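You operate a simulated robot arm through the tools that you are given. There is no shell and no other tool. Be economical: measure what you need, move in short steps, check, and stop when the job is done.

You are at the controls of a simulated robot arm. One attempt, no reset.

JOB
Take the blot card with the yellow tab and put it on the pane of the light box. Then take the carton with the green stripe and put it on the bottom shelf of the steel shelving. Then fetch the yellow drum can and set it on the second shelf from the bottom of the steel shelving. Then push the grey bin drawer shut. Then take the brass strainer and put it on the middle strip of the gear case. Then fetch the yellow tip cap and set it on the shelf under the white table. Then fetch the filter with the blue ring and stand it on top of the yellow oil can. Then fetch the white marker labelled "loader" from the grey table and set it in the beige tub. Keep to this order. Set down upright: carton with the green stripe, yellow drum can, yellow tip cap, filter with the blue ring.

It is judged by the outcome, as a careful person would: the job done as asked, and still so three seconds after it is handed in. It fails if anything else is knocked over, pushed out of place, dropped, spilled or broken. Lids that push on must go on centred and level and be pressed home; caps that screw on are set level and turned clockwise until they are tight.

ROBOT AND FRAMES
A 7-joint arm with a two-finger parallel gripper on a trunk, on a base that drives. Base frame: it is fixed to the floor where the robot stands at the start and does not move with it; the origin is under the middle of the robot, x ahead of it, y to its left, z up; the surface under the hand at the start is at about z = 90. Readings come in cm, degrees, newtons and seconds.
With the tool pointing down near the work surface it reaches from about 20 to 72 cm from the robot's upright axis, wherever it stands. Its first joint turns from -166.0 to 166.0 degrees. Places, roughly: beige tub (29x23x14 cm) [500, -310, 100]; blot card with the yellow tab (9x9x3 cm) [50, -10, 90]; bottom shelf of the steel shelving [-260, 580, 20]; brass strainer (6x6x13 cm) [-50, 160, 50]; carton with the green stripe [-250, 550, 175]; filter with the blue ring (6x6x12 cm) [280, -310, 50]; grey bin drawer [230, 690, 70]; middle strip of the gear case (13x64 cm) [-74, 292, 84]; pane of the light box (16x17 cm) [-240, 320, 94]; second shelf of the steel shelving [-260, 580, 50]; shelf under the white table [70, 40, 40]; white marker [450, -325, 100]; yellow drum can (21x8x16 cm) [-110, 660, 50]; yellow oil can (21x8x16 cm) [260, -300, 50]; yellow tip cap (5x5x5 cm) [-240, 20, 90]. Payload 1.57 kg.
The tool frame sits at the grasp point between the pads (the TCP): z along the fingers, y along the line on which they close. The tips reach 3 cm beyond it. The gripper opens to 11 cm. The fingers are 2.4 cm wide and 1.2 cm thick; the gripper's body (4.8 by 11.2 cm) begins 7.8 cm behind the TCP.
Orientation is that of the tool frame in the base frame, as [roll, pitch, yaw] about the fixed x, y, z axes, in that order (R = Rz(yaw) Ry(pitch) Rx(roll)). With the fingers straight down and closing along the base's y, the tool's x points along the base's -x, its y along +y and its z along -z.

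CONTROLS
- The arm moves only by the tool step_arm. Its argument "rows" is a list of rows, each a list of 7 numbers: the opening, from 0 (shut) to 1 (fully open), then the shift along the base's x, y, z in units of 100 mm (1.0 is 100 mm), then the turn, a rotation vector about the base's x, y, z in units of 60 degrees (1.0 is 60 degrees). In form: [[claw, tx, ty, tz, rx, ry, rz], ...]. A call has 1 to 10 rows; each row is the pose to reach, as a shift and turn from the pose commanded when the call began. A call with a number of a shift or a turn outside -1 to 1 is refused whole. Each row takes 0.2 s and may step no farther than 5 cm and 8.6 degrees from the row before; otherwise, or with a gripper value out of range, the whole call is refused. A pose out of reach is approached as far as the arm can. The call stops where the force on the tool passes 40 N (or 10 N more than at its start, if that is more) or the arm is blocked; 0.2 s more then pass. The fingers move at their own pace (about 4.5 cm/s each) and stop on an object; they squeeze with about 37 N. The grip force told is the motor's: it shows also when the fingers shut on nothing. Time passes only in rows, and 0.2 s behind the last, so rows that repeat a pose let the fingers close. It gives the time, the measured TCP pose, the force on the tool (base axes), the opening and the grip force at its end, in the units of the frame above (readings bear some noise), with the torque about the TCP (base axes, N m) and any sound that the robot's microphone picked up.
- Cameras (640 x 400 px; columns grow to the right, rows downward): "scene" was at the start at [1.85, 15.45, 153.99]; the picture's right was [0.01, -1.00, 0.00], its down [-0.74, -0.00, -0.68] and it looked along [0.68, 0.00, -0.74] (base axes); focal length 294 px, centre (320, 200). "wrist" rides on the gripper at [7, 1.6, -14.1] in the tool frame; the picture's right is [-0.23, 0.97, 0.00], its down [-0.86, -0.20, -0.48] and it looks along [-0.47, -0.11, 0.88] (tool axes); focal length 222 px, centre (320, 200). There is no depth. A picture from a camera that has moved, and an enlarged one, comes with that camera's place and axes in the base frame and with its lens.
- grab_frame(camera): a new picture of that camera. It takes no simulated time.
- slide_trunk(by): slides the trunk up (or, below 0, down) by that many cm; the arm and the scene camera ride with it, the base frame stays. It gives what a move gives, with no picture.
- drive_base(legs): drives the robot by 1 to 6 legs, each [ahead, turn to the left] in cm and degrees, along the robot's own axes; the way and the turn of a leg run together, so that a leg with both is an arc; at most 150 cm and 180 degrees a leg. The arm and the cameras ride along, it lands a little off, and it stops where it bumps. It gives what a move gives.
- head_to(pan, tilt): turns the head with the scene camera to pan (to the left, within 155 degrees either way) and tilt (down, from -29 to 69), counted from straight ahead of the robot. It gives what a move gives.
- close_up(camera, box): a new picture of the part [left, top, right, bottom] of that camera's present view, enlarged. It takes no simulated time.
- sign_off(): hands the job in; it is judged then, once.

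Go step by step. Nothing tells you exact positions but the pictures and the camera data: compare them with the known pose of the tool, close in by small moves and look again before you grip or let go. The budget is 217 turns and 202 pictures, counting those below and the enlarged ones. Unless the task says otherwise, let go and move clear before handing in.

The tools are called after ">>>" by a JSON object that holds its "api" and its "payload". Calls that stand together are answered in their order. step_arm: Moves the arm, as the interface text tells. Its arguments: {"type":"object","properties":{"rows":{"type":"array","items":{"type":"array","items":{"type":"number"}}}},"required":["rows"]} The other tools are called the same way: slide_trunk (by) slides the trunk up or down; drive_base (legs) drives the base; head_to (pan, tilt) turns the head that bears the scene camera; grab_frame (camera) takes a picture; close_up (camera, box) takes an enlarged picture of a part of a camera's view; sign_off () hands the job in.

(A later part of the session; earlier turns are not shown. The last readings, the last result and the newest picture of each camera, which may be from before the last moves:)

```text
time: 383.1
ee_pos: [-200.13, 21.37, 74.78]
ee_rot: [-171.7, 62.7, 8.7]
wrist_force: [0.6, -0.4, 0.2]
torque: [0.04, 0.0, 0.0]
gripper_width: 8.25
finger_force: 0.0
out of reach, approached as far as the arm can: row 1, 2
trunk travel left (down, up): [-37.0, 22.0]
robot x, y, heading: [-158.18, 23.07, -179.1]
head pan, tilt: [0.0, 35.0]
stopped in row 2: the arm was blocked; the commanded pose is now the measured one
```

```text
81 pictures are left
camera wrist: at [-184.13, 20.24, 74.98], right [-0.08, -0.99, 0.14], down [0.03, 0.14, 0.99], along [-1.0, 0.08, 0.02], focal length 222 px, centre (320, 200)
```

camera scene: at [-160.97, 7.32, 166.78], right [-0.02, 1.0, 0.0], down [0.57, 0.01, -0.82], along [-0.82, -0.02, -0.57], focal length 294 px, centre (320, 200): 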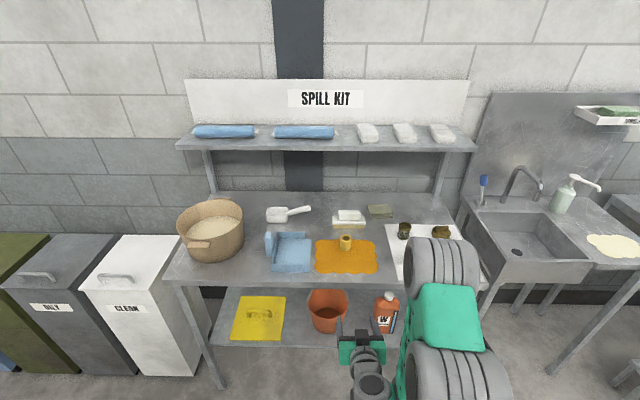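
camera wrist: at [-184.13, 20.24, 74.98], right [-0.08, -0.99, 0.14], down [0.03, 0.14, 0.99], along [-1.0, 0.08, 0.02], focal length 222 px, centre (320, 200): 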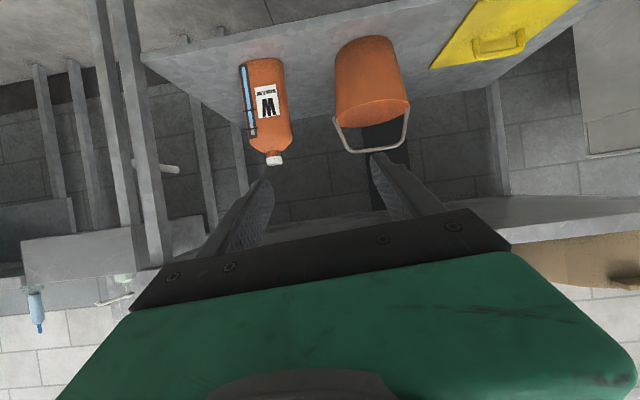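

The arm is folded too close to the body. I'll back off and extend outwards while rising.

>>> {"api": "drive_base", "payload": {"legs": [[-22, 0]]}}

>>> {"api": "step_arm", "payload": {"rows": [[0.75, -0.3, 0, 0, 0, 0, 0], [0.75, -0.6, 0, 0.1, 0, 0, 0], [0.75, -1, 0, 0.3, 0, 0, 0]]}}

>>> {"api": "step_arm", "payload": {"rows": [[0.75, -0.3, -0.1, 0.4, 0, 0, 0], [0.75, -0.5, -0.2, 0.7, 0, 0, 0], [0.75, -0.7, -0.3, 1, 0, 0, 0]]}}

>>> {"api": "step_arm", "payload": {"rows": [[0.75, 0, -0.1, 0.4, 0, 0, -0.05], [0.75, 0, -0.2, 0.8, 0, -0.1, -0.1], [0.75, 0, -0.2, 1, 0, -0.2, -0.1]]}}

```text
time: 384.8
ee_pos: [-178.2, 21.87, 74.63]
ee_rot: [-171.7, 62.7, 8.4]
wrist_force: [-0.1, -0.2, 0.6]
torque: [-0.04, -0.01, -0.02]
gripper_width: 8.23
finger_force: 0.0
trunk travel left (down, up): [-37.0, 22.0]
robot x, y, heading: [-136.46, 23.32, -178.9]
head pan, tilt: [0.0, 35.0]
```

```text
time: 385.6
ee_pos: [-181.48, 21.87, 73.25]
ee_rot: [-171.8, 63.1, 8.6]
wrist_force: [-0.1, 0.4, -0.2]
torque: [-0.01, -0.03, 0.01]
gripper_width: 8.27
finger_force: 0.0
out of reach, approached as far as the arm can: row 1, 2, 3
trunk travel left (down, up): [-37.0, 22.0]
robot x, y, heading: [-136.25, 23.84, -179.0]
head pan, tilt: [0.0, 35.0]
```

```text
refused: row 1 steps farther than a row can; nothing moved
```

```text
time: 386.6
ee_pos: [-177.71, 24.23, 73.46]
ee_rot: [-166.0, 60.9, 7.5]
wrist_force: [0.6, -0.2, 0.9]
torque: [-0.02, -0.02, 0.04]
gripper_width: 8.24
finger_force: 0.1
out of reach, approached as far as the arm can: row 1, 2, 3
trunk travel left (down, up): [-37.0, 22.0]
robot x, y, heading: [-136.54, 23.24, -179.0]
head pan, tilt: [0.0, 35.0]
stopped in row 3: the arm was blocked; the commanded pose is now the measured one
```

>>> {"api": "step_arm", "payload": {"rows": [[0.75, 0, 0, 0, 0, -0.1, 0], [0.75, 0, 0, 0, 0, -0.2, 0], [0.75, 0, 0, 0, 0, -0.3, 0]]}}

>>> {"api": "head_to", "payload": {"pan": -15, "tilt": 60}}

>>> {"api": "grab_frame", "payload": {"camera": "scene"}}

```text
time: 387.6
ee_pos: [-176.17, 27.06, 70.38]
ee_rot: [-160.5, 53.2, 11.8]
wrist_force: [0.0, -0.2, 0.4]
torque: [0.03, -0.01, -0.01]
gripper_width: 8.26
finger_force: 0.0
out of reach, approached as far as the arm can: row 1, 2, 3
trunk travel left (down, up): [-37.0, 22.0]
robot x, y, heading: [-136.15, 23.71, -179.0]
head pan, tilt: [0.0, 35.0]
stopped in row 3: the arm was blocked; the commanded pose is now the measured one
```

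```text
time: 388.5
ee_pos: [-176.31, 26.89, 70.29]
ee_rot: [-160.5, 53.2, 11.8]
wrist_force: [0.3, -0.1, 0.4]
torque: [-0.03, -0.02, -0.01]
gripper_width: 8.24
finger_force: 0.0
trunk travel left (down, up): [-37.0, 22.0]
robot x, y, heading: [-136.41, 23.26, -179.1]
head pan, tilt: [-15.0, 60.0]
```

```text
80 pictures are left
camera scene: at [-136.69, 9.51, 141.36], right [0.24, 0.97, 0.0], down [0.84, -0.21, -0.5], along [-0.49, 0.12, -0.87], focal length 294 px, centre (320, 200)
```

scene: 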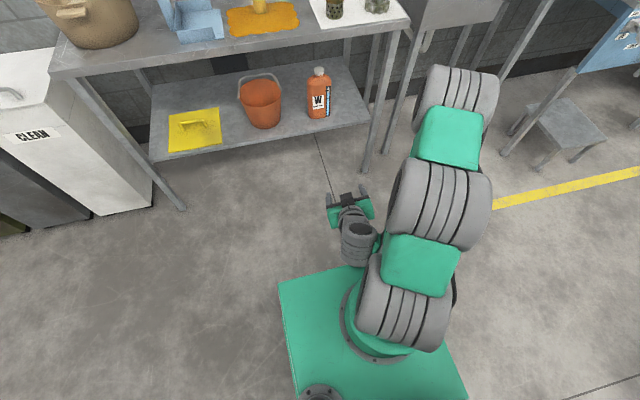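

The elbow is folded low to the right, which blocks this tilt. I'll return to the horizontal, extended posture first.

>>> {"api": "step_arm", "payload": {"rows": [[0.75, -0.15, -0.1, 0, -0.03, 0.1, 0.03], [0.75, -0.3, -0.2, 0, -0.06, 0.2, 0.06], [0.75, -0.5, -0.3, 0, -0.1, 0.3, 0.09], [0.75, -0.7, -0.4, 0, -0.13, 0.4, 0.12], [0.75, -0.85, -0.5, 0.1, -0.16, 0.5, 0.15], [0.75, -1, -0.6, 0.2, -0.19, 0.57, 0.176]]}}

>>> {"api": "step_arm", "payload": {"rows": [[0.75, -0.3, 0, 0.2, 0, 0, 0], [0.75, -0.6, 0, 0.4, 0, 0, 0], [0.75, -0.8, 0, 0.8, 0, 0, 0], [0.75, -0.8, 0, 1, 0, 0, 0]]}}

>>> {"api": "step_arm", "payload": {"rows": [[0.75, 0, 0, 0.4, 0, 0, 0], [0.75, 0, 0, 0.8, 0, 0, 0], [0.75, 0, 0, 1, 0, 0, 0]]}}

```text
time: 389.3
ee_pos: [-179.77, 23.49, 74.99]
ee_rot: [172.6, 71.5, -10.9]
wrist_force: [0.6, 0.6, -0.9]
torque: [0.02, 0.02, 0.01]
gripper_width: 8.26
finger_force: 0.1
trunk travel left (down, up): [-37.0, 22.0]
robot x, y, heading: [-136.34, 23.02, -178.9]
head pan, tilt: [-15.0, 60.0]
stopped in row 3: the arm was blocked; the commanded pose is now the measured one
```

```text
time: 390.3
ee_pos: [-184.93, 23.52, 78.72]
ee_rot: [172.5, 71.6, -10.9]
wrist_force: [0.8, -0.9, -0.5]
torque: [-0.01, -0.01, 0.0]
gripper_width: 8.25
finger_force: 0.0
out of reach, approached as far as the arm can: row 2, 3, 4
trunk travel left (down, up): [-37.0, 22.0]
robot x, y, heading: [-136.66, 23.19, -179.0]
head pan, tilt: [-15.0, 60.0]
```

```text
time: 391.1
ee_pos: [-182.49, 23.62, 80.18]
ee_rot: [172.4, 71.6, -10.8]
wrist_force: [0.3, -0.2, 0.1]
torque: [0.01, -0.04, 0.01]
gripper_width: 8.26
finger_force: 0.0
out of reach, approached as far as the arm can: row 1, 2, 3
trunk travel left (down, up): [-37.0, 22.0]
robot x, y, heading: [-136.15, 23.06, -179.0]
head pan, tilt: [-15.0, 60.0]
```

>>> {"api": "step_arm", "payload": {"rows": [[0.75, -0.2, 0, 0, 0, 0.12, 0], [0.75, -0.4, 0, 0, 0, 0.24, 0], [0.75, -0.7, 0, 0, 0, 0.32, 0.03], [0.75, -1, 0, 0, 0, 0.32, 0.05]]}}

>>> {"api": "step_arm", "payload": {"rows": [[0.75, -0.3, 0, 0.2, 0, 0, 0], [0.75, -0.5, 0, 0.6, 0, 0, 0], [0.75, -0.5, 0, 1, 0, 0, 0]]}}

>>> {"api": "step_arm", "payload": {"rows": [[0.75, 0, 0, 0.4, 0, 0, 0], [0.75, 0, 0, 0.8, 0, 0, 0], [0.75, 0, 0, 1, 0, 0, 0]]}}

>>> {"api": "grab_frame", "payload": {"camera": "scene"}}

```text
time: 392.1
ee_pos: [-192.54, 23.59, 80.18]
ee_rot: [77.6, 86.8, -102.2]
wrist_force: [0.8, 0.8, 0.4]
torque: [0.04, 0.01, 0.03]
gripper_width: 8.26
finger_force: 0.2
trunk travel left (down, up): [-37.0, 22.0]
robot x, y, heading: [-136.67, 23.24, -178.9]
head pan, tilt: [-15.0, 60.0]
```

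```text
time: 392.9
ee_pos: [-197.42, 23.56, 89.91]
ee_rot: [83.3, 87.0, -96.6]
wrist_force: [-0.4, 0.1, 0.1]
torque: [-0.01, -0.01, 0.02]
gripper_width: 8.24
finger_force: 0.1
trunk travel left (down, up): [-37.0, 22.0]
robot x, y, heading: [-136.27, 23.33, -179.1]
head pan, tilt: [-15.0, 60.0]
```

```text
time: 393.7
ee_pos: [-197.28, 23.65, 100.28]
ee_rot: [78.4, 87.0, -101.6]
wrist_force: [0.7, 0.3, 0.1]
torque: [0.0, -0.01, -0.06]
gripper_width: 8.25
finger_force: 0.0
trunk travel left (down, up): [-37.0, 22.0]
robot x, y, heading: [-136.66, 23.24, -178.8]
head pan, tilt: [-15.0, 60.0]
```

```text
79 pictures are left
camera scene: at [-136.68, 9.5, 141.35], right [0.24, 0.97, 0.0], down [0.84, -0.21, -0.5], along [-0.49, 0.12, -0.87], focal length 294 px, centre (320, 200)
```

scene: 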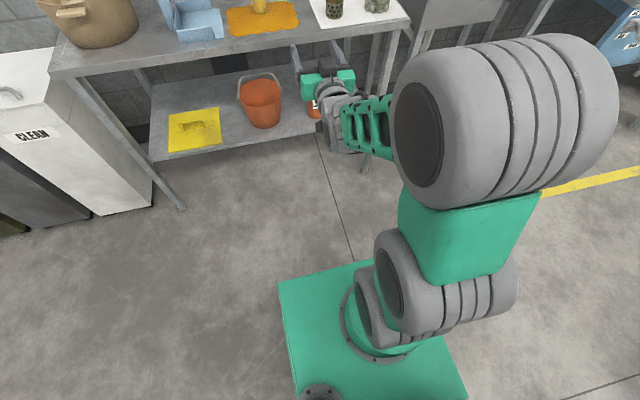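

Good posture again. Now tilt down about 38° here.

>>> {"api": "step_arm", "payload": {"rows": [[0.75, 0.05, 0, 0, 0, -0.12, 0], [0.75, 0.1, -0.1, 0, 0, -0.24, 0], [0.75, 0.15, -0.2, 0, 0, -0.36, 0], [0.75, 0.2, -0.3, 0, 0, -0.48, 0], [0.75, 0.25, -0.4, 0, 0, -0.6, 0], [0.75, 0.3, -0.5, 0, 0, -0.65, 0]]}}

>>> {"api": "grab_frame", "payload": {"camera": "wrist"}}

```text
time: 395.1
ee_pos: [-194.49, 18.71, 100.19]
ee_rot: [176.2, 51.4, -4.8]
wrist_force: [-0.4, -0.1, -0.6]
torque: [0.03, -0.01, -0.01]
gripper_width: 8.26
finger_force: 0.0
trunk travel left (down, up): [-37.0, 22.0]
robot x, y, heading: [-136.75, 23.26, -178.7]
head pan, tilt: [-15.0, 60.0]
```

```text
78 pictures are left
camera wrist: at [-178.95, 16.74, 103.78], right [-0.17, -0.96, 0.22], down [-0.15, 0.24, 0.96], along [-0.97, 0.13, -0.19], focal length 222 px, centre (320, 200)
```

wrist: 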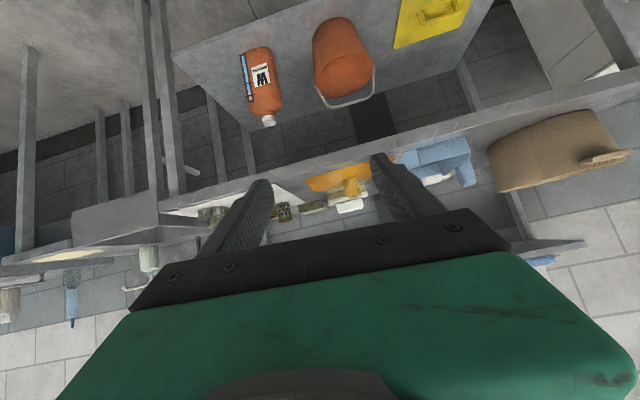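

>>> {"api": "drive_base", "payload": {"legs": [[34, 0]]}}

>>> {"api": "grab_frame", "payload": {"camera": "wrist"}}

>>> {"api": "grab_frame", "payload": {"camera": "scene"}}

```text
time: 397.3
ee_pos: [-228.78, 18.16, 100.11]
ee_rot: [176.1, 51.5, -4.9]
wrist_force: [0.3, 1.0, 0.3]
torque: [-0.01, 0.06, -0.02]
gripper_width: 8.24
finger_force: 0.0
trunk travel left (down, up): [-37.0, 22.0]
robot x, y, heading: [-170.91, 22.77, -179.0]
head pan, tilt: [-15.0, 60.0]
```

```text
77 pictures are left
camera wrist: at [-213.22, 16.23, 103.76], right [-0.17, -0.96, 0.22], down [-0.15, 0.24, 0.96], along [-0.97, 0.13, -0.18], focal length 222 px, centre (320, 200)
```

wrist: 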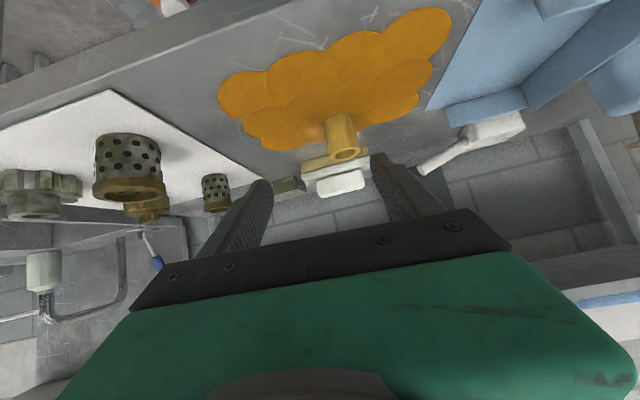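

```text
76 pictures are left
camera scene: at [-170.96, 8.93, 141.35], right [0.24, 0.97, 0.0], down [0.84, -0.21, -0.5], along [-0.49, 0.12, -0.87], focal length 294 px, centre (320, 200)
```

scene: 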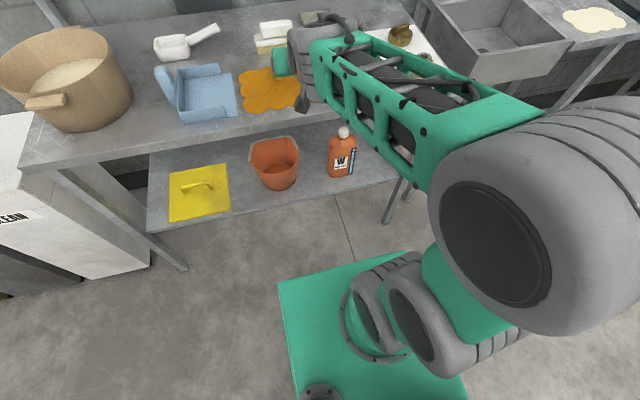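

The cap is centred near (-242.3, 15.3), z 88–93. I'll align y, then come in along the tool axis.

>>> {"api": "step_arm", "payload": {"rows": [[0.75, 0, -0.15, 0, 0, 0, 0], [0.75, 0, -0.28, -0.05, 0, 0, 0]]}}

>>> {"api": "drive_base", "payload": {"legs": [[7, 0]]}}

>>> {"api": "step_arm", "payload": {"rows": [[0.75, -0.1, 0, -0.2, 0, 0, 0], [0.75, -0.2, 0, -0.4, 0, 0, 0]]}}

>>> {"api": "grab_frame", "payload": {"camera": "wrist"}}

```text
time: 397.9
ee_pos: [-228.79, 15.34, 99.66]
ee_rot: [176.3, 51.5, -4.9]
wrist_force: [0.8, 0.0, 0.4]
torque: [0.0, 0.02, -0.01]
gripper_width: 8.23
finger_force: 0.0
trunk travel left (down, up): [-37.0, 22.0]
robot x, y, heading: [-170.68, 22.94, -179.0]
head pan, tilt: [-15.0, 60.0]
```

```text
time: 398.9
ee_pos: [-235.93, 15.25, 99.64]
ee_rot: [176.2, 51.5, -4.9]
wrist_force: [1.2, -0.2, 0.3]
torque: [0.03, -0.01, 0.0]
gripper_width: 8.26
finger_force: 0.1
trunk travel left (down, up): [-37.0, 22.0]
robot x, y, heading: [-178.0, 22.58, -179.1]
head pan, tilt: [-15.0, 60.0]
```

```text
time: 399.5
ee_pos: [-237.76, 15.29, 95.69]
ee_rot: [176.1, 51.5, -4.9]
wrist_force: [-0.1, -1.2, 0.2]
torque: [-0.01, 0.01, -0.01]
gripper_width: 8.25
finger_force: 0.0
trunk travel left (down, up): [-37.0, 22.0]
robot x, y, heading: [-177.87, 22.77, -178.9]
head pan, tilt: [-15.0, 60.0]
```

```text
75 pictures are left
camera wrist: at [-222.27, 13.36, 99.21], right [-0.17, -0.96, 0.22], down [-0.15, 0.24, 0.96], along [-0.97, 0.13, -0.18], focal length 222 px, centre (320, 200)
```

wrist: 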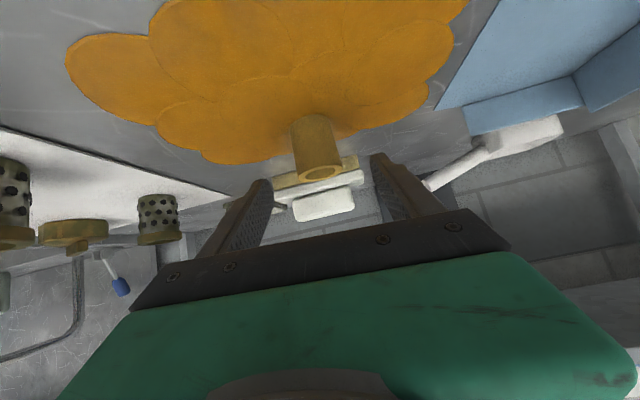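

>>> {"api": "step_arm", "payload": {"rows": [[0.75, -0.12, 0, -0.13, 0, 0, 0], [0.75, -0.25, 0, -0.26, 0, 0, 0], [0.75, -0.37, 0, -0.38, 0, 0, 0]]}}

>>> {"api": "grab_frame", "payload": {"camera": "wrist"}}

```text
time: 400.3
ee_pos: [-241.75, 15.31, 91.92]
ee_rot: [176.2, 51.4, -4.9]
wrist_force: [0.0, -1.4, 0.1]
torque: [-0.02, -0.02, 0.01]
gripper_width: 8.23
finger_force: 0.0
trunk travel left (down, up): [-37.0, 22.0]
robot x, y, heading: [-178.19, 22.51, -179.3]
head pan, tilt: [-15.0, 60.0]
```

```text
74 pictures are left
camera wrist: at [-226.1, 13.35, 95.4], right [-0.17, -0.96, 0.22], down [-0.15, 0.24, 0.96], along [-0.97, 0.13, -0.19], focal length 222 px, centre (320, 200)
```

wrist: 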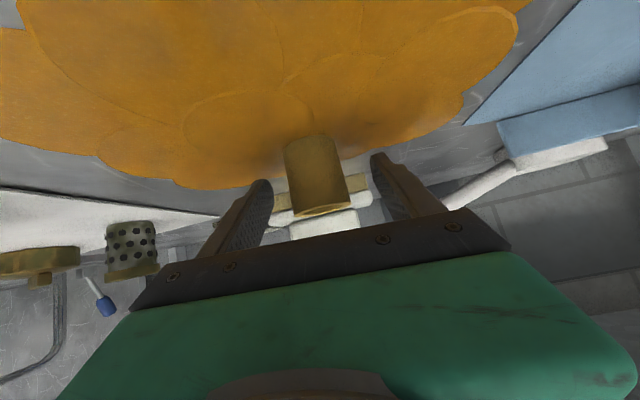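

Fingers straddle the cap. Close, then lift.

>>> {"api": "step_arm", "payload": {"rows": [[0, 0, 0, 0, 0, 0, 0], [0, 0, 0, 0, 0, 0, 0], [0, 0, 0, 0, 0, 0, 0], [0, 0, 0, 0, 0, 0, 0]]}}

>>> {"api": "step_arm", "payload": {"rows": [[0, 0, 0, 0.3, 0, 0, 0], [0, 0, 0, 0.6, 0, 0, 0], [0, 0, 0, 0.9, 0, 0, 0]]}}

>>> {"api": "grab_frame", "payload": {"camera": "wrist"}}

```text
time: 401.3
ee_pos: [-241.67, 15.26, 91.79]
ee_rot: [176.2, 51.6, -4.9]
wrist_force: [0.1, -0.1, 0.2]
torque: [0.0, 0.04, 0.01]
gripper_width: 4.21
finger_force: 27.6
trunk travel left (down, up): [-37.0, 22.0]
robot x, y, heading: [-177.91, 22.52, -179.0]
head pan, tilt: [-15.0, 60.0]
```

```text
time: 402.1
ee_pos: [-241.4, 15.46, 100.86]
ee_rot: [176.2, 51.4, -4.9]
wrist_force: [-1.0, -0.5, -0.2]
torque: [0.03, -0.02, 0.0]
gripper_width: 4.18
finger_force: 36.9
trunk travel left (down, up): [-37.0, 22.0]
robot x, y, heading: [-177.69, 22.64, -179.1]
head pan, tilt: [-15.0, 60.0]
```

```text
73 pictures are left
camera wrist: at [-225.95, 13.42, 104.47], right [-0.17, -0.96, 0.22], down [-0.15, 0.24, 0.96], along [-0.97, 0.13, -0.19], focal length 222 px, centre (320, 200)
```

wrist: 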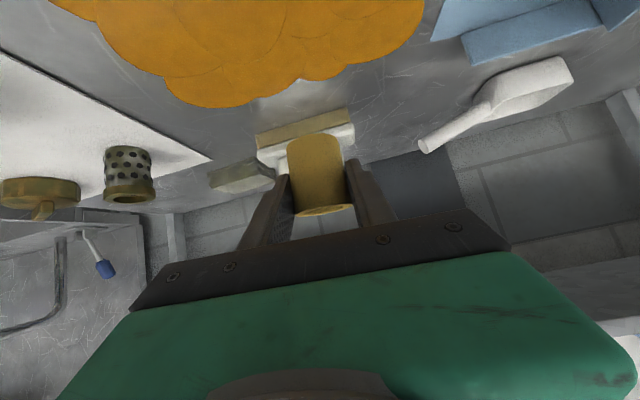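

The cap is held upright. I'll back off, turn around and drive to the white table.

>>> {"api": "drive_base", "payload": {"legs": [[-40, 0], [0, 90], [0, 93], [80, 0], [0, -4]]}}

>>> {"api": "head_to", "payload": {"pan": 5, "tilt": 35}}

>>> {"api": "grab_frame", "payload": {"camera": "scene"}}

```text
time: 416.6
ee_pos: [6.33, 31.05, 100.76]
ee_rot: [176.3, 51.5, 172.5]
wrist_force: [-1.1, -0.4, -1.1]
torque: [-0.03, -0.01, -0.01]
gripper_width: 4.02
finger_force: 36.8
trunk travel left (down, up): [-37.0, 22.0]
robot x, y, heading: [-57.9, 26.56, -1.5]
head pan, tilt: [-15.0, 60.0]
```

```text
time: 417.5
ee_pos: [6.22, 31.07, 100.78]
ee_rot: [176.3, 51.4, 172.6]
wrist_force: [0.2, 0.0, -0.9]
torque: [-0.02, 0.04, 0.02]
gripper_width: 4.01
finger_force: 36.9
trunk travel left (down, up): [-37.0, 22.0]
robot x, y, heading: [-57.95, 26.68, -1.6]
head pan, tilt: [5.0, 35.0]
```

```text
72 pictures are left
camera scene: at [-54.62, 42.62, 144.77], right [0.06, -1.0, 0.0], down [-0.57, -0.03, -0.82], along [0.82, 0.05, -0.57], focal length 294 px, centre (320, 200)
```

scene: 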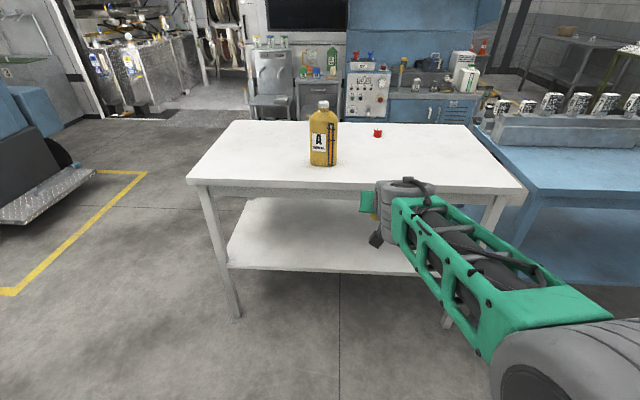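

I'm facing the white table; its lower shelf front edge is near x = 37, z ≈ 40. I'll check the cap's hold, then lower the trunk.

>>> {"api": "grab_frame", "payload": {"camera": "wrist"}}

>>> {"api": "slide_trunk", "payload": {"by": -37}}

>>> {"api": "step_arm", "payload": {"rows": [[0, 0, 0, -0.4, 0, 0, 0], [0, 0, 0, -0.8, 0, 0, 0], [0, 0, 0, -1, 0, 0, 0]]}}

>>> {"api": "grab_frame", "payload": {"camera": "scene"}}

```text
71 pictures are left
camera wrist: at [-8.81, 33.76, 104.44], right [0.21, 0.95, 0.22], down [0.14, -0.25, 0.96], along [0.97, -0.18, -0.19], focal length 222 px, centre (320, 200)
```

wrist: 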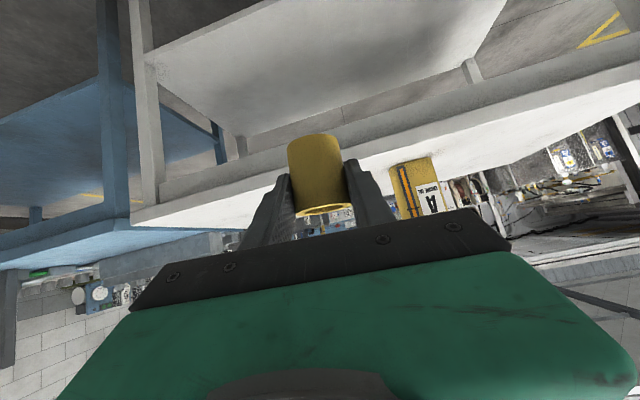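

```text
time: 421.1
ee_pos: [6.15, 31.0, 63.89]
ee_rot: [176.3, 51.5, 172.7]
wrist_force: [0.3, 1.3, -0.8]
torque: [0.01, 0.01, -0.04]
gripper_width: 4.03
finger_force: 36.7
trunk travel left (down, up): [0.0, 59.0]
robot x, y, heading: [-57.53, 26.5, -1.7]
head pan, tilt: [5.0, 35.0]
```

```text
time: 421.9
ee_pos: [6.37, 31.06, 53.84]
ee_rot: [176.1, 51.5, 172.6]
wrist_force: [-0.5, 0.7, -0.3]
torque: [-0.02, 0.02, 0.01]
gripper_width: 4.0
finger_force: 36.8
trunk travel left (down, up): [0.0, 59.0]
robot x, y, heading: [-57.89, 26.29, -1.5]
head pan, tilt: [5.0, 35.0]
```

```text
70 pictures are left
camera scene: at [-54.63, 42.62, 107.78], right [0.06, -1.0, 0.0], down [-0.57, -0.03, -0.82], along [0.82, 0.05, -0.57], focal length 294 px, centre (320, 200)
```

scene: 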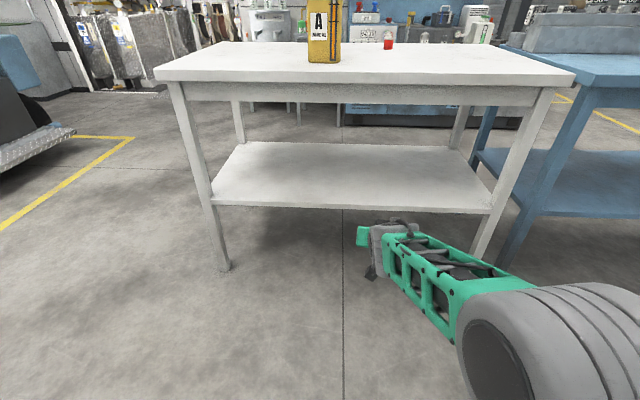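

The shelf spans x 36–97 at z ≈ 41.6 and is empty. I'll drive in.

>>> {"api": "drive_base", "payload": {"legs": [[30, 0]]}}

>>> {"api": "grab_frame", "payload": {"camera": "wrist"}}

>>> {"api": "grab_frame", "payload": {"camera": "scene"}}

```text
time: 424.0
ee_pos: [36.36, 30.36, 53.82]
ee_rot: [176.2, 51.5, 172.6]
wrist_force: [0.4, -0.3, -0.2]
torque: [-0.03, 0.01, -0.01]
gripper_width: 4.01
finger_force: 36.8
trunk travel left (down, up): [0.0, 59.0]
robot x, y, heading: [-27.62, 25.59, -1.6]
head pan, tilt: [5.0, 35.0]
```

```text
69 pictures are left
camera wrist: at [21.19, 33.06, 57.5], right [0.21, 0.95, 0.22], down [0.14, -0.25, 0.96], along [0.97, -0.17, -0.19], focal length 222 px, centre (320, 200)
```

wrist: 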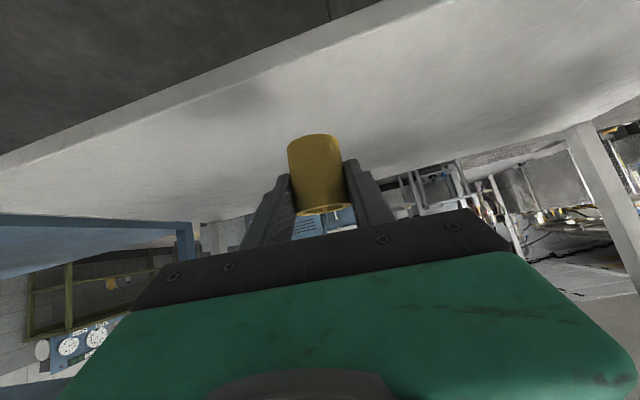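

```text
68 pictures are left
camera scene: at [-24.66, 41.82, 107.78], right [0.06, -1.0, 0.0], down [-0.57, -0.04, -0.82], along [0.82, 0.05, -0.57], focal length 294 px, centre (320, 200)
```

scene: 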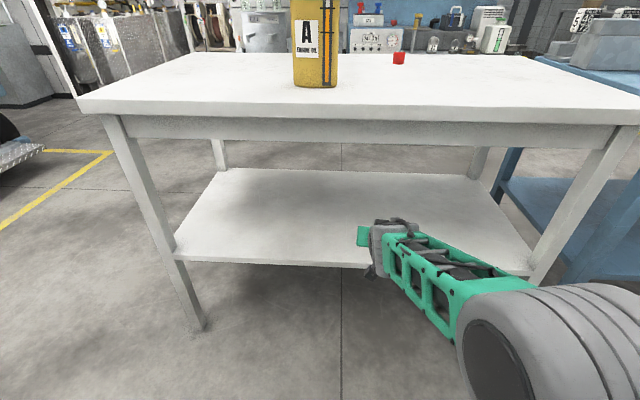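

I'll lower a bit first so the wrist clears the table apron, then go further in.

>>> {"api": "step_arm", "payload": {"rows": [[0, 0, 0, -0.3, 0, 0, 0], [0, 0, 0, -0.6, 0, 0, 0], [0, 0, 0, -0.65, 0, 0, 0]]}}

>>> {"api": "drive_base", "payload": {"legs": [[13, 0]]}}

>>> {"api": "grab_frame", "payload": {"camera": "wrist"}}

```text
time: 424.8
ee_pos: [36.24, 30.32, 47.37]
ee_rot: [176.3, 51.5, 172.7]
wrist_force: [0.8, -0.1, -0.3]
torque: [-0.02, -0.02, -0.01]
gripper_width: 4.01
finger_force: 37.4
trunk travel left (down, up): [0.0, 59.0]
robot x, y, heading: [-27.94, 25.76, -1.5]
head pan, tilt: [5.0, 35.0]
```

```text
time: 426.1
ee_pos: [49.28, 30.07, 47.37]
ee_rot: [176.1, 51.6, 172.7]
wrist_force: [-0.2, -0.7, 0.2]
torque: [0.02, -0.02, 0.0]
gripper_width: 4.02
finger_force: 36.5
trunk travel left (down, up): [0.0, 59.0]
robot x, y, heading: [-14.96, 25.17, -1.6]
head pan, tilt: [5.0, 35.0]
```

```text
67 pictures are left
camera wrist: at [34.31, 32.71, 50.95], right [0.21, 0.95, 0.22], down [0.14, -0.25, 0.96], along [0.97, -0.17, -0.19], focal length 222 px, centre (320, 200)
```

wrist: 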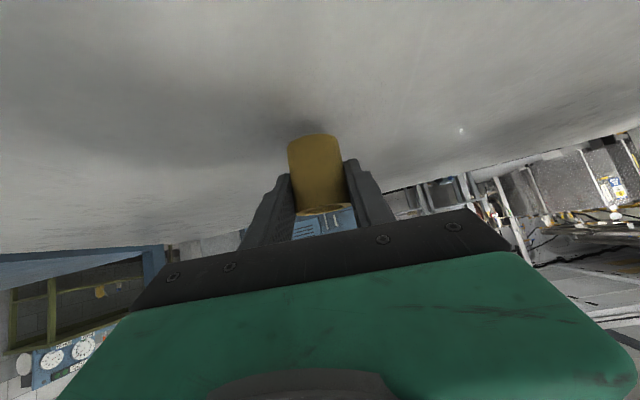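

>>> {"api": "step_arm", "payload": {"rows": [[0, 0, 0, -0.05, 0, 0, 0], [0, 0, 0, -0.1, 0, 0, 0], [0, 0, 0, -0.14, 0, 0, 0], [0, 0, 0, -0.18, 0, 0, 0], [0, 0, 0, -0.21, 0, 0, 0], [0, 0, 0, -0.24, 0, 0, 0]]}}

>>> {"api": "grab_frame", "payload": {"camera": "wrist"}}

```text
time: 427.4
ee_pos: [49.64, 30.05, 45.81]
ee_rot: [175.9, 52.5, 172.5]
wrist_force: [-1.4, 1.1, 33.2]
torque: [-0.48, -0.04, -0.05]
gripper_width: 4.06
finger_force: 37.2
trunk travel left (down, up): [0.0, 59.0]
robot x, y, heading: [-14.77, 25.27, -1.5]
head pan, tilt: [5.0, 35.0]
```

```text
66 pictures are left
camera wrist: at [34.5, 32.72, 49.12], right [0.21, 0.95, 0.22], down [0.12, -0.25, 0.96], along [0.97, -0.17, -0.17], focal length 222 px, centre (320, 200)
```

wrist: 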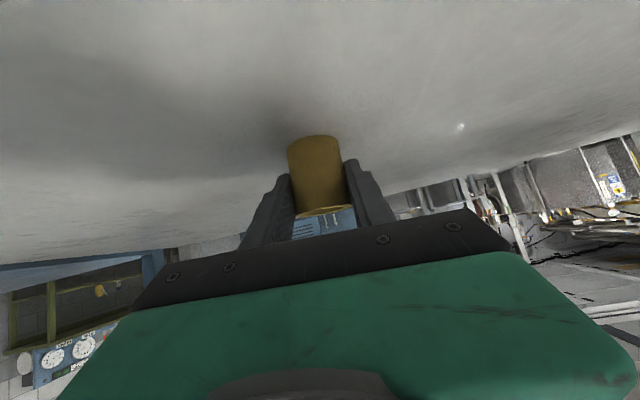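

>>> {"api": "step_arm", "payload": {"rows": [[0, 0, 0, 0.06, 0, 0, 0], [0, 0, 0, 0.08, 0, 0, 0], [0.5, 0, 0, 0.08, 0, 0, 0], [0.7, 0, 0, 0.08, 0, 0, 0], [0.7, 0, 0, 0.09, 0, 0, 0], [0.7, 0, 0, 0.1, 0, 0, 0]]}}

>>> {"api": "grab_frame", "payload": {"camera": "wrist"}}

```text
time: 428.9
ee_pos: [49.35, 29.91, 45.99]
ee_rot: [176.2, 51.5, 172.7]
wrist_force: [0.2, -0.3, -0.8]
torque: [0.0, 0.0, -0.01]
gripper_width: 7.68
finger_force: 0.0
trunk travel left (down, up): [0.0, 59.0]
robot x, y, heading: [-14.44, 25.6, -1.8]
head pan, tilt: [5.0, 35.0]
```

```text
65 pictures are left
camera wrist: at [34.29, 32.69, 49.54], right [0.21, 0.95, 0.22], down [0.14, -0.25, 0.96], along [0.97, -0.17, -0.19], focal length 222 px, centre (320, 200)
```

wrist: 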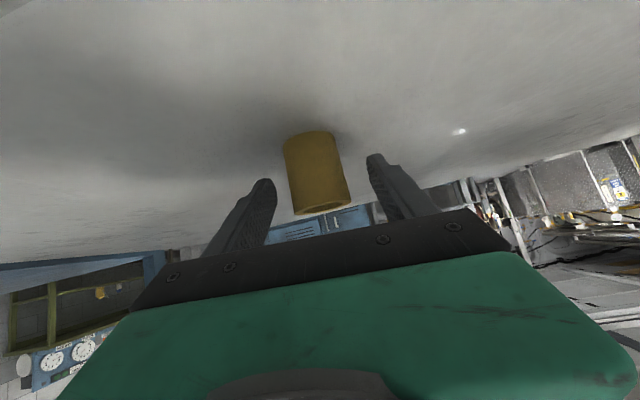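

The cap stands on the shelf. I'll back out, and look toward the south-east for the filter.

>>> {"api": "drive_base", "payload": {"legs": [[-45, 0]]}}

>>> {"api": "grab_frame", "payload": {"camera": "scene"}}

>>> {"api": "slide_trunk", "payload": {"by": 35}}

>>> {"api": "drive_base", "payload": {"legs": [[0, -88], [120, 0]]}}

>>> {"api": "head_to", "payload": {"pan": 45, "tilt": 15}}

>>> {"api": "grab_frame", "payload": {"camera": "scene"}}

```text
time: 431.6
ee_pos: [4.44, 30.89, 45.9]
ee_rot: [176.2, 51.4, 172.5]
wrist_force: [0.3, -1.0, 0.2]
torque: [0.0, 0.02, -0.01]
gripper_width: 7.68
finger_force: 0.1
trunk travel left (down, up): [0.0, 59.0]
robot x, y, heading: [-59.57, 26.78, -1.6]
head pan, tilt: [5.0, 35.0]
```

```text
64 pictures are left
camera scene: at [-56.44, 42.71, 107.78], right [0.06, -1.0, 0.0], down [-0.57, -0.03, -0.82], along [0.82, 0.05, -0.57], focal length 294 px, centre (320, 200)
```

scene: 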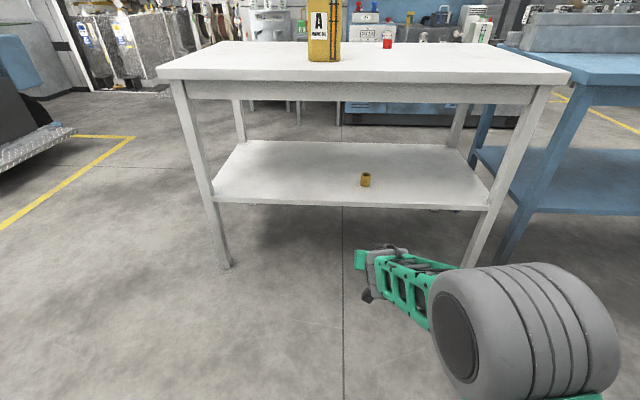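

```text
time: 435.0
ee_pos: [4.52, 31.04, 80.96]
ee_rot: [176.2, 51.5, 172.5]
wrist_force: [1.0, 0.7, -0.5]
torque: [0.03, 0.05, 0.02]
gripper_width: 7.69
finger_force: 0.0
trunk travel left (down, up): [-35.0, 24.0]
robot x, y, heading: [-59.68, 26.95, -1.3]
head pan, tilt: [5.0, 35.0]
```

```text
time: 444.9
ee_pos: [-53.05, -158.32, 80.98]
ee_rot: [176.3, 51.5, 84.2]
wrist_force: [-0.8, 0.1, -0.8]
torque: [0.0, -0.01, -0.01]
gripper_width: 7.66
finger_force: 0.0
trunk travel left (down, up): [-35.0, 24.0]
robot x, y, heading: [-59.41, -94.39, -90.1]
head pan, tilt: [5.0, 35.0]
```

```text
time: 445.9
ee_pos: [-52.95, -158.33, 80.95]
ee_rot: [176.2, 51.5, 84.2]
wrist_force: [-0.1, -0.3, 0.5]
torque: [-0.01, 0.02, -0.02]
gripper_width: 7.67
finger_force: 0.0
trunk travel left (down, up): [-35.0, 24.0]
robot x, y, heading: [-59.08, -94.34, -90.0]
head pan, tilt: [45.0, 15.0]
```

```text
63 pictures are left
camera scene: at [-37.35, -95.04, 145.98], right [-0.71, -0.71, 0.0], down [-0.18, 0.18, -0.97], along [0.68, -0.68, -0.26], focal length 294 px, centre (320, 200)
```

scene: 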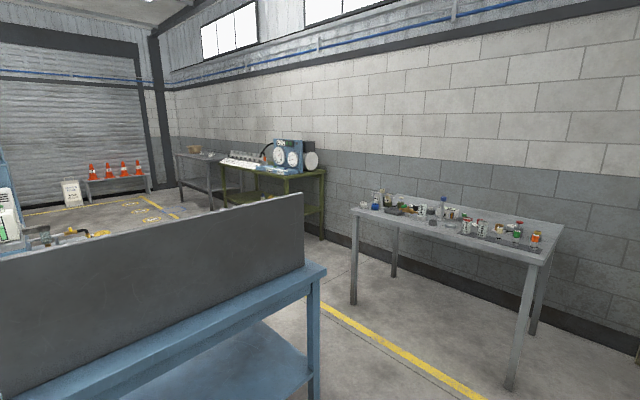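

The cap is upright on the shelf. The filter and oil can are under the olive bench near (280, -310). I'll go round the blue table's south-west corner with enough swing room, then east along y ≈ -226.

>>> {"api": "drive_base", "payload": {"legs": [[0, -29], [135, 0], [0, 112], [115, 0], [0, 7]]}}

>>> {"api": "head_to", "payload": {"pan": -20, "tilt": 25}}

>>> {"api": "grab_frame", "payload": {"camera": "scene"}}

```text
time: 464.9
ee_pos: [54.17, -220.45, 81.01]
ee_rot: [176.2, 51.5, 174.3]
wrist_force: [0.4, -0.3, -0.1]
torque: [0.0, -0.01, 0.01]
gripper_width: 7.7
finger_force: 0.1
trunk travel left (down, up): [-35.0, 24.0]
robot x, y, heading: [-9.92, -226.88, 0.2]
head pan, tilt: [45.0, 15.0]
```

```text
time: 466.3
ee_pos: [54.1, -220.31, 80.93]
ee_rot: [176.2, 51.5, 174.4]
wrist_force: [-0.1, -0.5, -0.1]
torque: [0.01, 0.01, 0.0]
gripper_width: 7.71
finger_force: 0.0
trunk travel left (down, up): [-35.0, 24.0]
robot x, y, heading: [-9.51, -226.85, 0.4]
head pan, tilt: [-20.0, 25.0]
```

```text
62 pictures are left
camera scene: at [-7.25, -214.58, 144.36], right [-0.34, -0.94, 0.0], down [-0.4, 0.14, -0.91], along [0.85, -0.31, -0.42], focal length 294 px, centre (320, 200)
```

scene: 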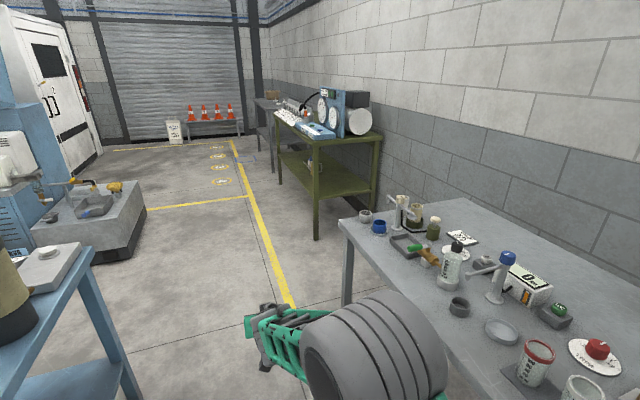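

The way east is open. I'll drive to in front of the olive bench and turn to face it.

>>> {"api": "drive_base", "payload": {"legs": [[0, 4.5], [150, 0], [135, 0], [0, -95]]}}

>>> {"api": "head_to", "payload": {"pan": 0, "tilt": 35}}

>>> {"api": "grab_frame", "payload": {"camera": "scene"}}

```text
time: 484.6
ee_pos: [280.62, -266.95, 81.05]
ee_rot: [176.2, 51.5, 83.5]
wrist_force: [0.6, 0.2, 0.1]
torque: [-0.05, 0.01, 0.0]
gripper_width: 7.69
finger_force: 0.0
trunk travel left (down, up): [-35.0, 24.0]
robot x, y, heading: [275.21, -202.81, -90.8]
head pan, tilt: [-20.0, 25.0]
```

```text
time: 485.4
ee_pos: [280.59, -266.79, 80.96]
ee_rot: [176.2, 51.5, 83.5]
wrist_force: [-0.3, 0.2, 0.4]
torque: [0.0, 0.04, 0.0]
gripper_width: 7.71
finger_force: 0.1
trunk travel left (down, up): [-35.0, 24.0]
robot x, y, heading: [275.15, -203.03, -90.6]
head pan, tilt: [0.0, 35.0]
```

```text
61 pictures are left
camera scene: at [290.54, -205.92, 142.78], right [-1.0, 0.01, 0.0], down [0.01, 0.57, -0.82], along [-0.01, -0.82, -0.57], focal length 294 px, centre (320, 200)
```

scene: 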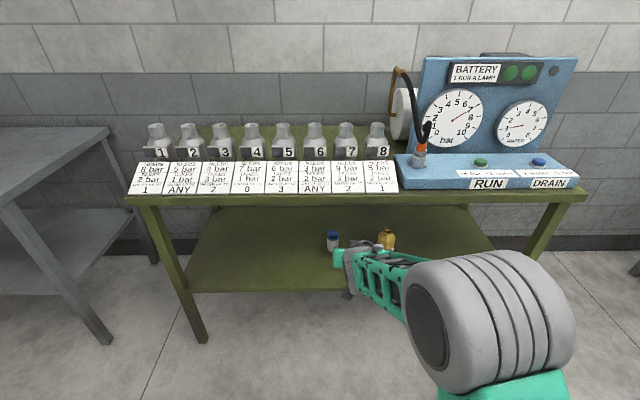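

>>> {"api": "close_up", "payload": {"camera": "scene", "box": [300, 205, 430, 300]}}

>>> {"api": "slide_trunk", "payload": {"by": -25}}

>>> {"api": "grab_frame", "payload": {"camera": "scene"}}

>>> {"api": "grab_frame", "payload": {"camera": "wrist"}}

```text
4.21 times, centred on (365, 252) of scene
camera zoom: at [290.54, -205.92, 142.78], right [-1.0, 0.01, 0.0], down [0.01, 0.57, -0.82], along [-0.01, -0.82, -0.57], focal length 1236 px, centre (130, -21)
```

zoom: 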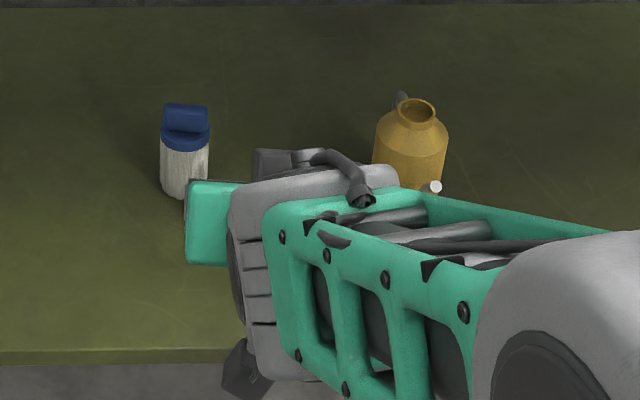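

```text
time: 488.0
ee_pos: [280.51, -266.89, 55.92]
ee_rot: [176.1, 51.6, 83.6]
wrist_force: [0.0, 1.2, -0.1]
torque: [0.02, 0.03, -0.01]
gripper_width: 7.72
finger_force: 0.1
trunk travel left (down, up): [-10.0, 49.0]
robot x, y, heading: [275.24, -203.02, -90.6]
head pan, tilt: [0.0, 35.0]
```

```text
59 pictures are left
camera scene: at [290.55, -205.91, 117.78], right [-1.0, 0.01, 0.0], down [0.01, 0.57, -0.82], along [-0.01, -0.82, -0.57], focal length 294 px, centre (320, 200)
```

scene: 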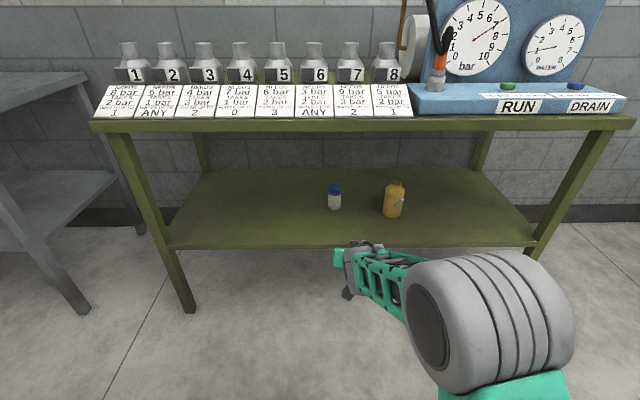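

```text
58 pictures are left
camera wrist: at [283.27, -251.51, 59.57], right [0.96, -0.2, 0.22], down [-0.25, -0.14, 0.96], along [-0.16, -0.97, -0.19], focal length 222 px, centre (320, 200)
```

wrist: 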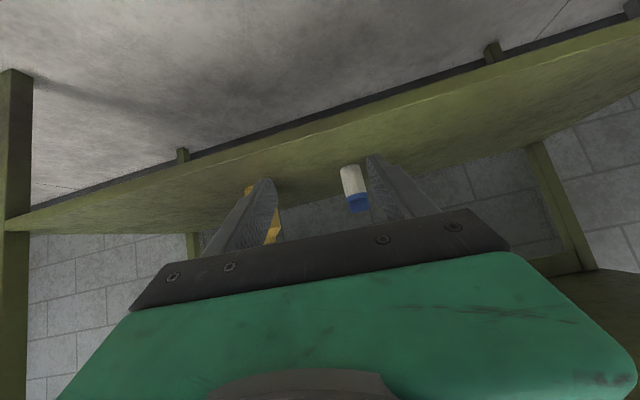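

>>> {"api": "close_up", "payload": {"camera": "scene", "box": [300, 160, 440, 260]}}

>>> {"api": "close_up", "payload": {"camera": "wrist", "box": [230, 140, 400, 250]}}

```text
4.00 times, centred on (370, 210) of scene
camera zoom: at [290.55, -205.91, 117.78], right [-1.0, 0.01, 0.0], down [0.01, 0.57, -0.82], along [-0.01, -0.82, -0.57], focal length 1174 px, centre (120, 160)
```

zoom: 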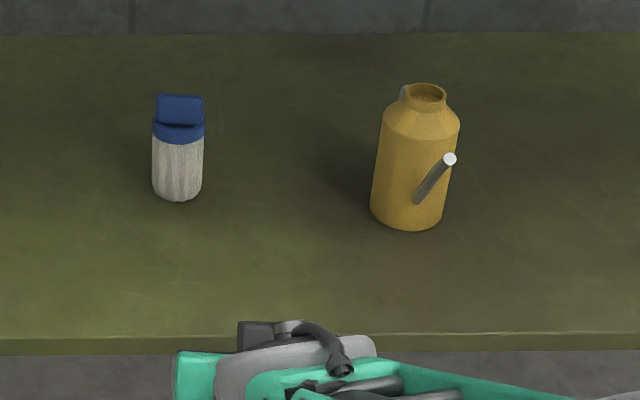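

```text
3.64 times, centred on (315, 195) of wrist
camera zoom: at [283.27, -251.51, 59.57], right [0.96, -0.2, 0.22], down [-0.25, -0.14, 0.96], along [-0.16, -0.97, -0.19], focal length 808 px, centre (338, 218)
```

zoom: 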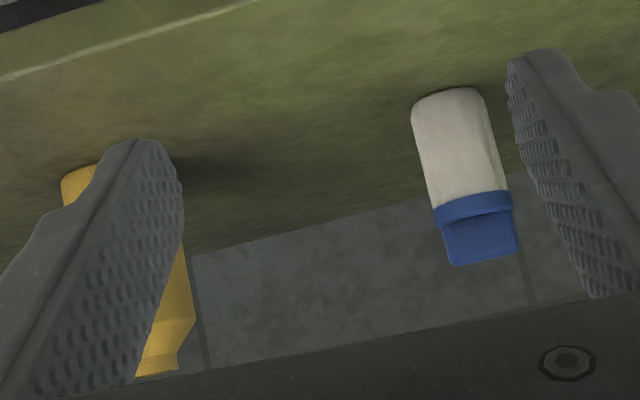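

The filter stands near (283.7, -310), z 41.7–53.7; the oil can's neck is near (258.2, -307.5) with its rim at z ≈ 55. I'll reduce the tilt to 20° and line up with the filter.

>>> {"api": "step_arm", "payload": {"rows": [[0.9, 0.1, 0, -0.1, -0.1, 0, 0], [0.9, 0.2, 0, -0.3, -0.2, 0, 0], [0.9, 0.33, 0, -0.5, -0.3, 0, 0], [0.9, 0.35, 0, -0.7, -0.31, 0, 0]]}}

>>> {"api": "drive_base", "payload": {"legs": [[24, 0]]}}

>>> {"api": "grab_frame", "payload": {"camera": "wrist"}}

```text
time: 489.0
ee_pos: [284.04, -266.95, 48.94]
ee_rot: [170.0, 70.1, 78.1]
wrist_force: [0.3, 0.7, 0.2]
torque: [0.0, 0.05, -0.02]
gripper_width: 9.89
finger_force: 0.0
trunk travel left (down, up): [-10.0, 49.0]
robot x, y, heading: [275.41, -202.84, -90.7]
head pan, tilt: [0.0, 35.0]
```

```text
time: 490.8
ee_pos: [283.71, -291.31, 48.86]
ee_rot: [170.2, 69.9, 78.1]
wrist_force: [-0.1, 0.1, -0.5]
torque: [0.01, 0.04, 0.0]
gripper_width: 9.92
finger_force: 0.0
trunk travel left (down, up): [-10.0, 49.0]
robot x, y, heading: [274.86, -227.34, -90.7]
head pan, tilt: [0.0, 35.0]
```

```text
55 pictures are left
camera wrist: at [286.34, -275.67, 47.5], right [0.95, -0.12, 0.27], down [-0.25, 0.17, 0.95], along [-0.16, -0.98, 0.13], focal length 222 px, centre (320, 200)
```

wrist: 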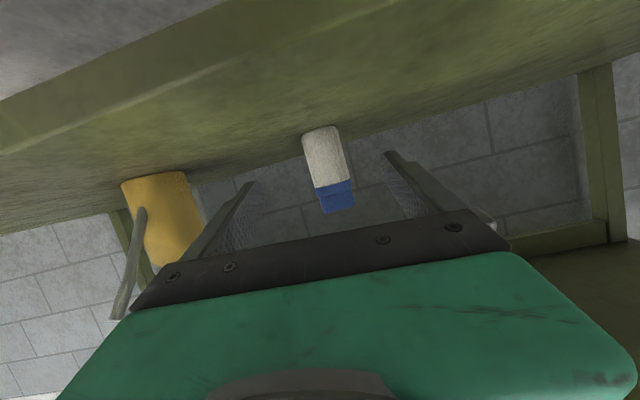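

>>> {"api": "step_arm", "payload": {"rows": [[0.9, 0, 0, 0.03, 0.067, 0, 0], [0.9, 0, 0, 0.03, 0.067, 0, 0]]}}

>>> {"api": "drive_base", "payload": {"legs": [[13, 0]]}}

>>> {"api": "grab_frame", "payload": {"camera": "wrist"}}

```text
time: 491.4
ee_pos: [283.64, -291.11, 49.28]
ee_rot: [172.2, 65.9, 79.9]
wrist_force: [-0.2, -0.4, -0.5]
torque: [-0.04, -0.02, -0.02]
gripper_width: 9.88
finger_force: 0.1
trunk travel left (down, up): [-10.0, 49.0]
robot x, y, heading: [275.28, -226.75, -90.9]
head pan, tilt: [0.0, 35.0]
```

```text
time: 492.7
ee_pos: [283.5, -304.45, 49.16]
ee_rot: [172.3, 65.9, 79.9]
wrist_force: [-0.3, -0.4, 0.9]
torque: [-0.03, -0.01, 0.02]
gripper_width: 9.89
finger_force: 0.1
trunk travel left (down, up): [-10.0, 49.0]
robot x, y, heading: [274.6, -240.14, -90.9]
head pan, tilt: [0.0, 35.0]
```

```text
54 pictures are left
camera wrist: at [286.15, -288.73, 48.91], right [0.95, -0.14, 0.26], down [-0.25, 0.1, 0.96], along [-0.16, -0.98, 0.06], focal length 222 px, centre (320, 200)
```

wrist: 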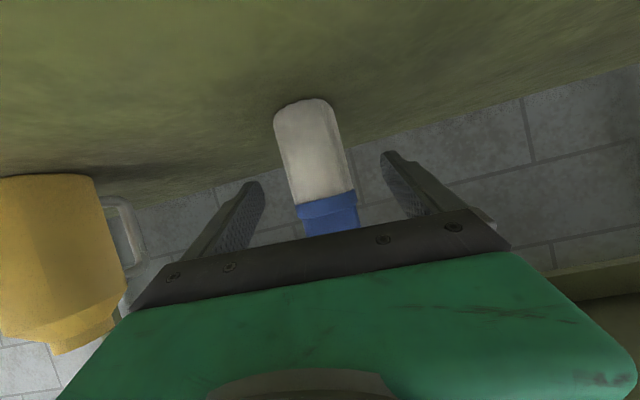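

>>> {"api": "drive_base", "payload": {"legs": [[5, 0]]}}

>>> {"api": "grab_frame", "payload": {"camera": "wrist"}}

>>> {"api": "step_arm", "payload": {"rows": [[0, 0, 0, 0, 0, 0, 0], [0, 0, 0, 0, 0, 0, 0], [0, 0, 0, 0, 0, 0, 0], [0, 0, 0, 0, 0, 0, 0]]}}

>>> {"api": "grab_frame", "payload": {"camera": "wrist"}}

```text
time: 493.6
ee_pos: [283.43, -309.56, 49.32]
ee_rot: [172.2, 65.9, 80.0]
wrist_force: [0.5, -0.1, 0.6]
torque: [-0.01, 0.02, 0.01]
gripper_width: 9.92
finger_force: 0.1
trunk travel left (down, up): [-10.0, 49.0]
robot x, y, heading: [274.77, -245.18, -90.9]
head pan, tilt: [0.0, 35.0]
```

```text
53 pictures are left
camera wrist: at [286.07, -293.79, 48.91], right [0.95, -0.14, 0.26], down [-0.25, 0.1, 0.96], along [-0.16, -0.98, 0.06], focal length 222 px, centre (320, 200)
```

wrist: 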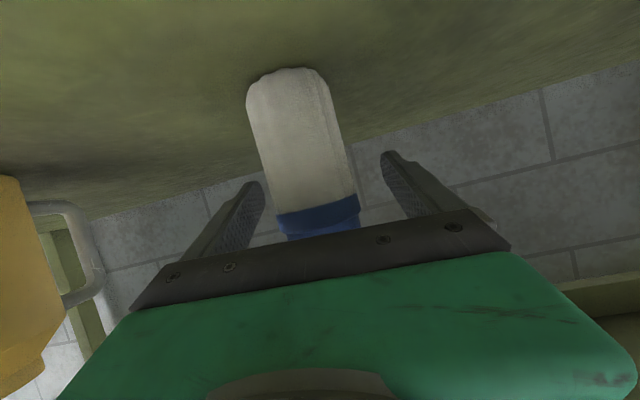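

```text
time: 494.6
ee_pos: [283.41, -309.45, 49.3]
ee_rot: [172.3, 66.0, 79.9]
wrist_force: [-0.7, -0.2, 1.2]
torque: [0.03, 0.01, 0.01]
gripper_width: 5.62
finger_force: 26.4
trunk travel left (down, up): [-10.0, 49.0]
robot x, y, heading: [274.71, -245.43, -91.0]
head pan, tilt: [0.0, 35.0]
```

```text
52 pictures are left
camera wrist: at [286.06, -293.79, 48.91], right [0.95, -0.14, 0.26], down [-0.25, 0.1, 0.96], along [-0.16, -0.98, 0.06], focal length 222 px, centre (320, 200)
```

wrist: 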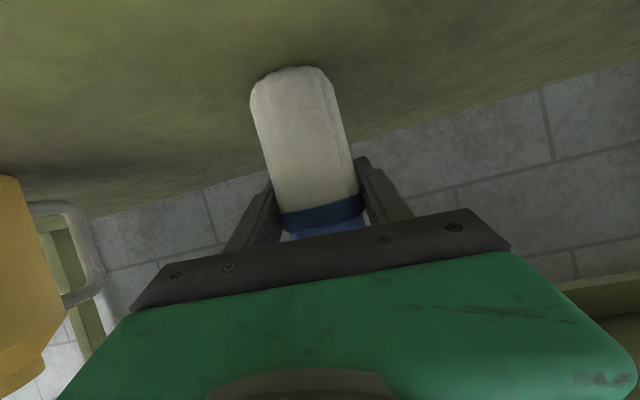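

Gripped at the ring. I'll lift with the trunk and check clearance to the bench apron.

>>> {"api": "slide_trunk", "payload": {"by": 10}}

>>> {"api": "grab_frame", "payload": {"camera": "scene"}}

```text
time: 496.0
ee_pos: [283.42, -309.48, 59.28]
ee_rot: [172.2, 65.9, 80.0]
wrist_force: [0.3, -0.2, -1.2]
torque: [-0.02, 0.0, -0.04]
gripper_width: 5.52
finger_force: 37.3
trunk travel left (down, up): [-20.0, 39.0]
robot x, y, heading: [274.67, -245.6, -91.0]
head pan, tilt: [0.0, 35.0]
```

```text
51 pictures are left
camera scene: at [289.94, -248.56, 127.78], right [-1.0, 0.01, 0.0], down [0.01, 0.57, -0.82], along [-0.01, -0.82, -0.57], focal length 294 px, centre (320, 200)
```

scene: 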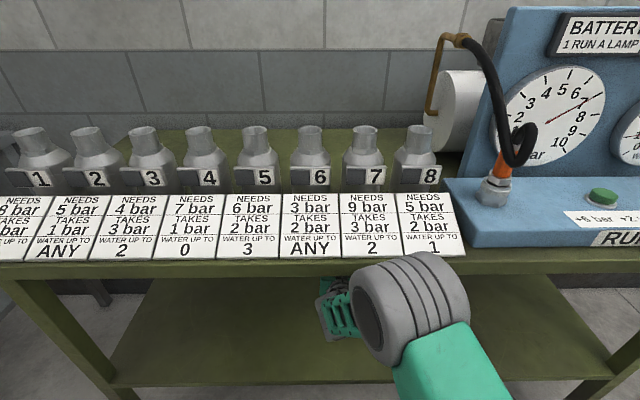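

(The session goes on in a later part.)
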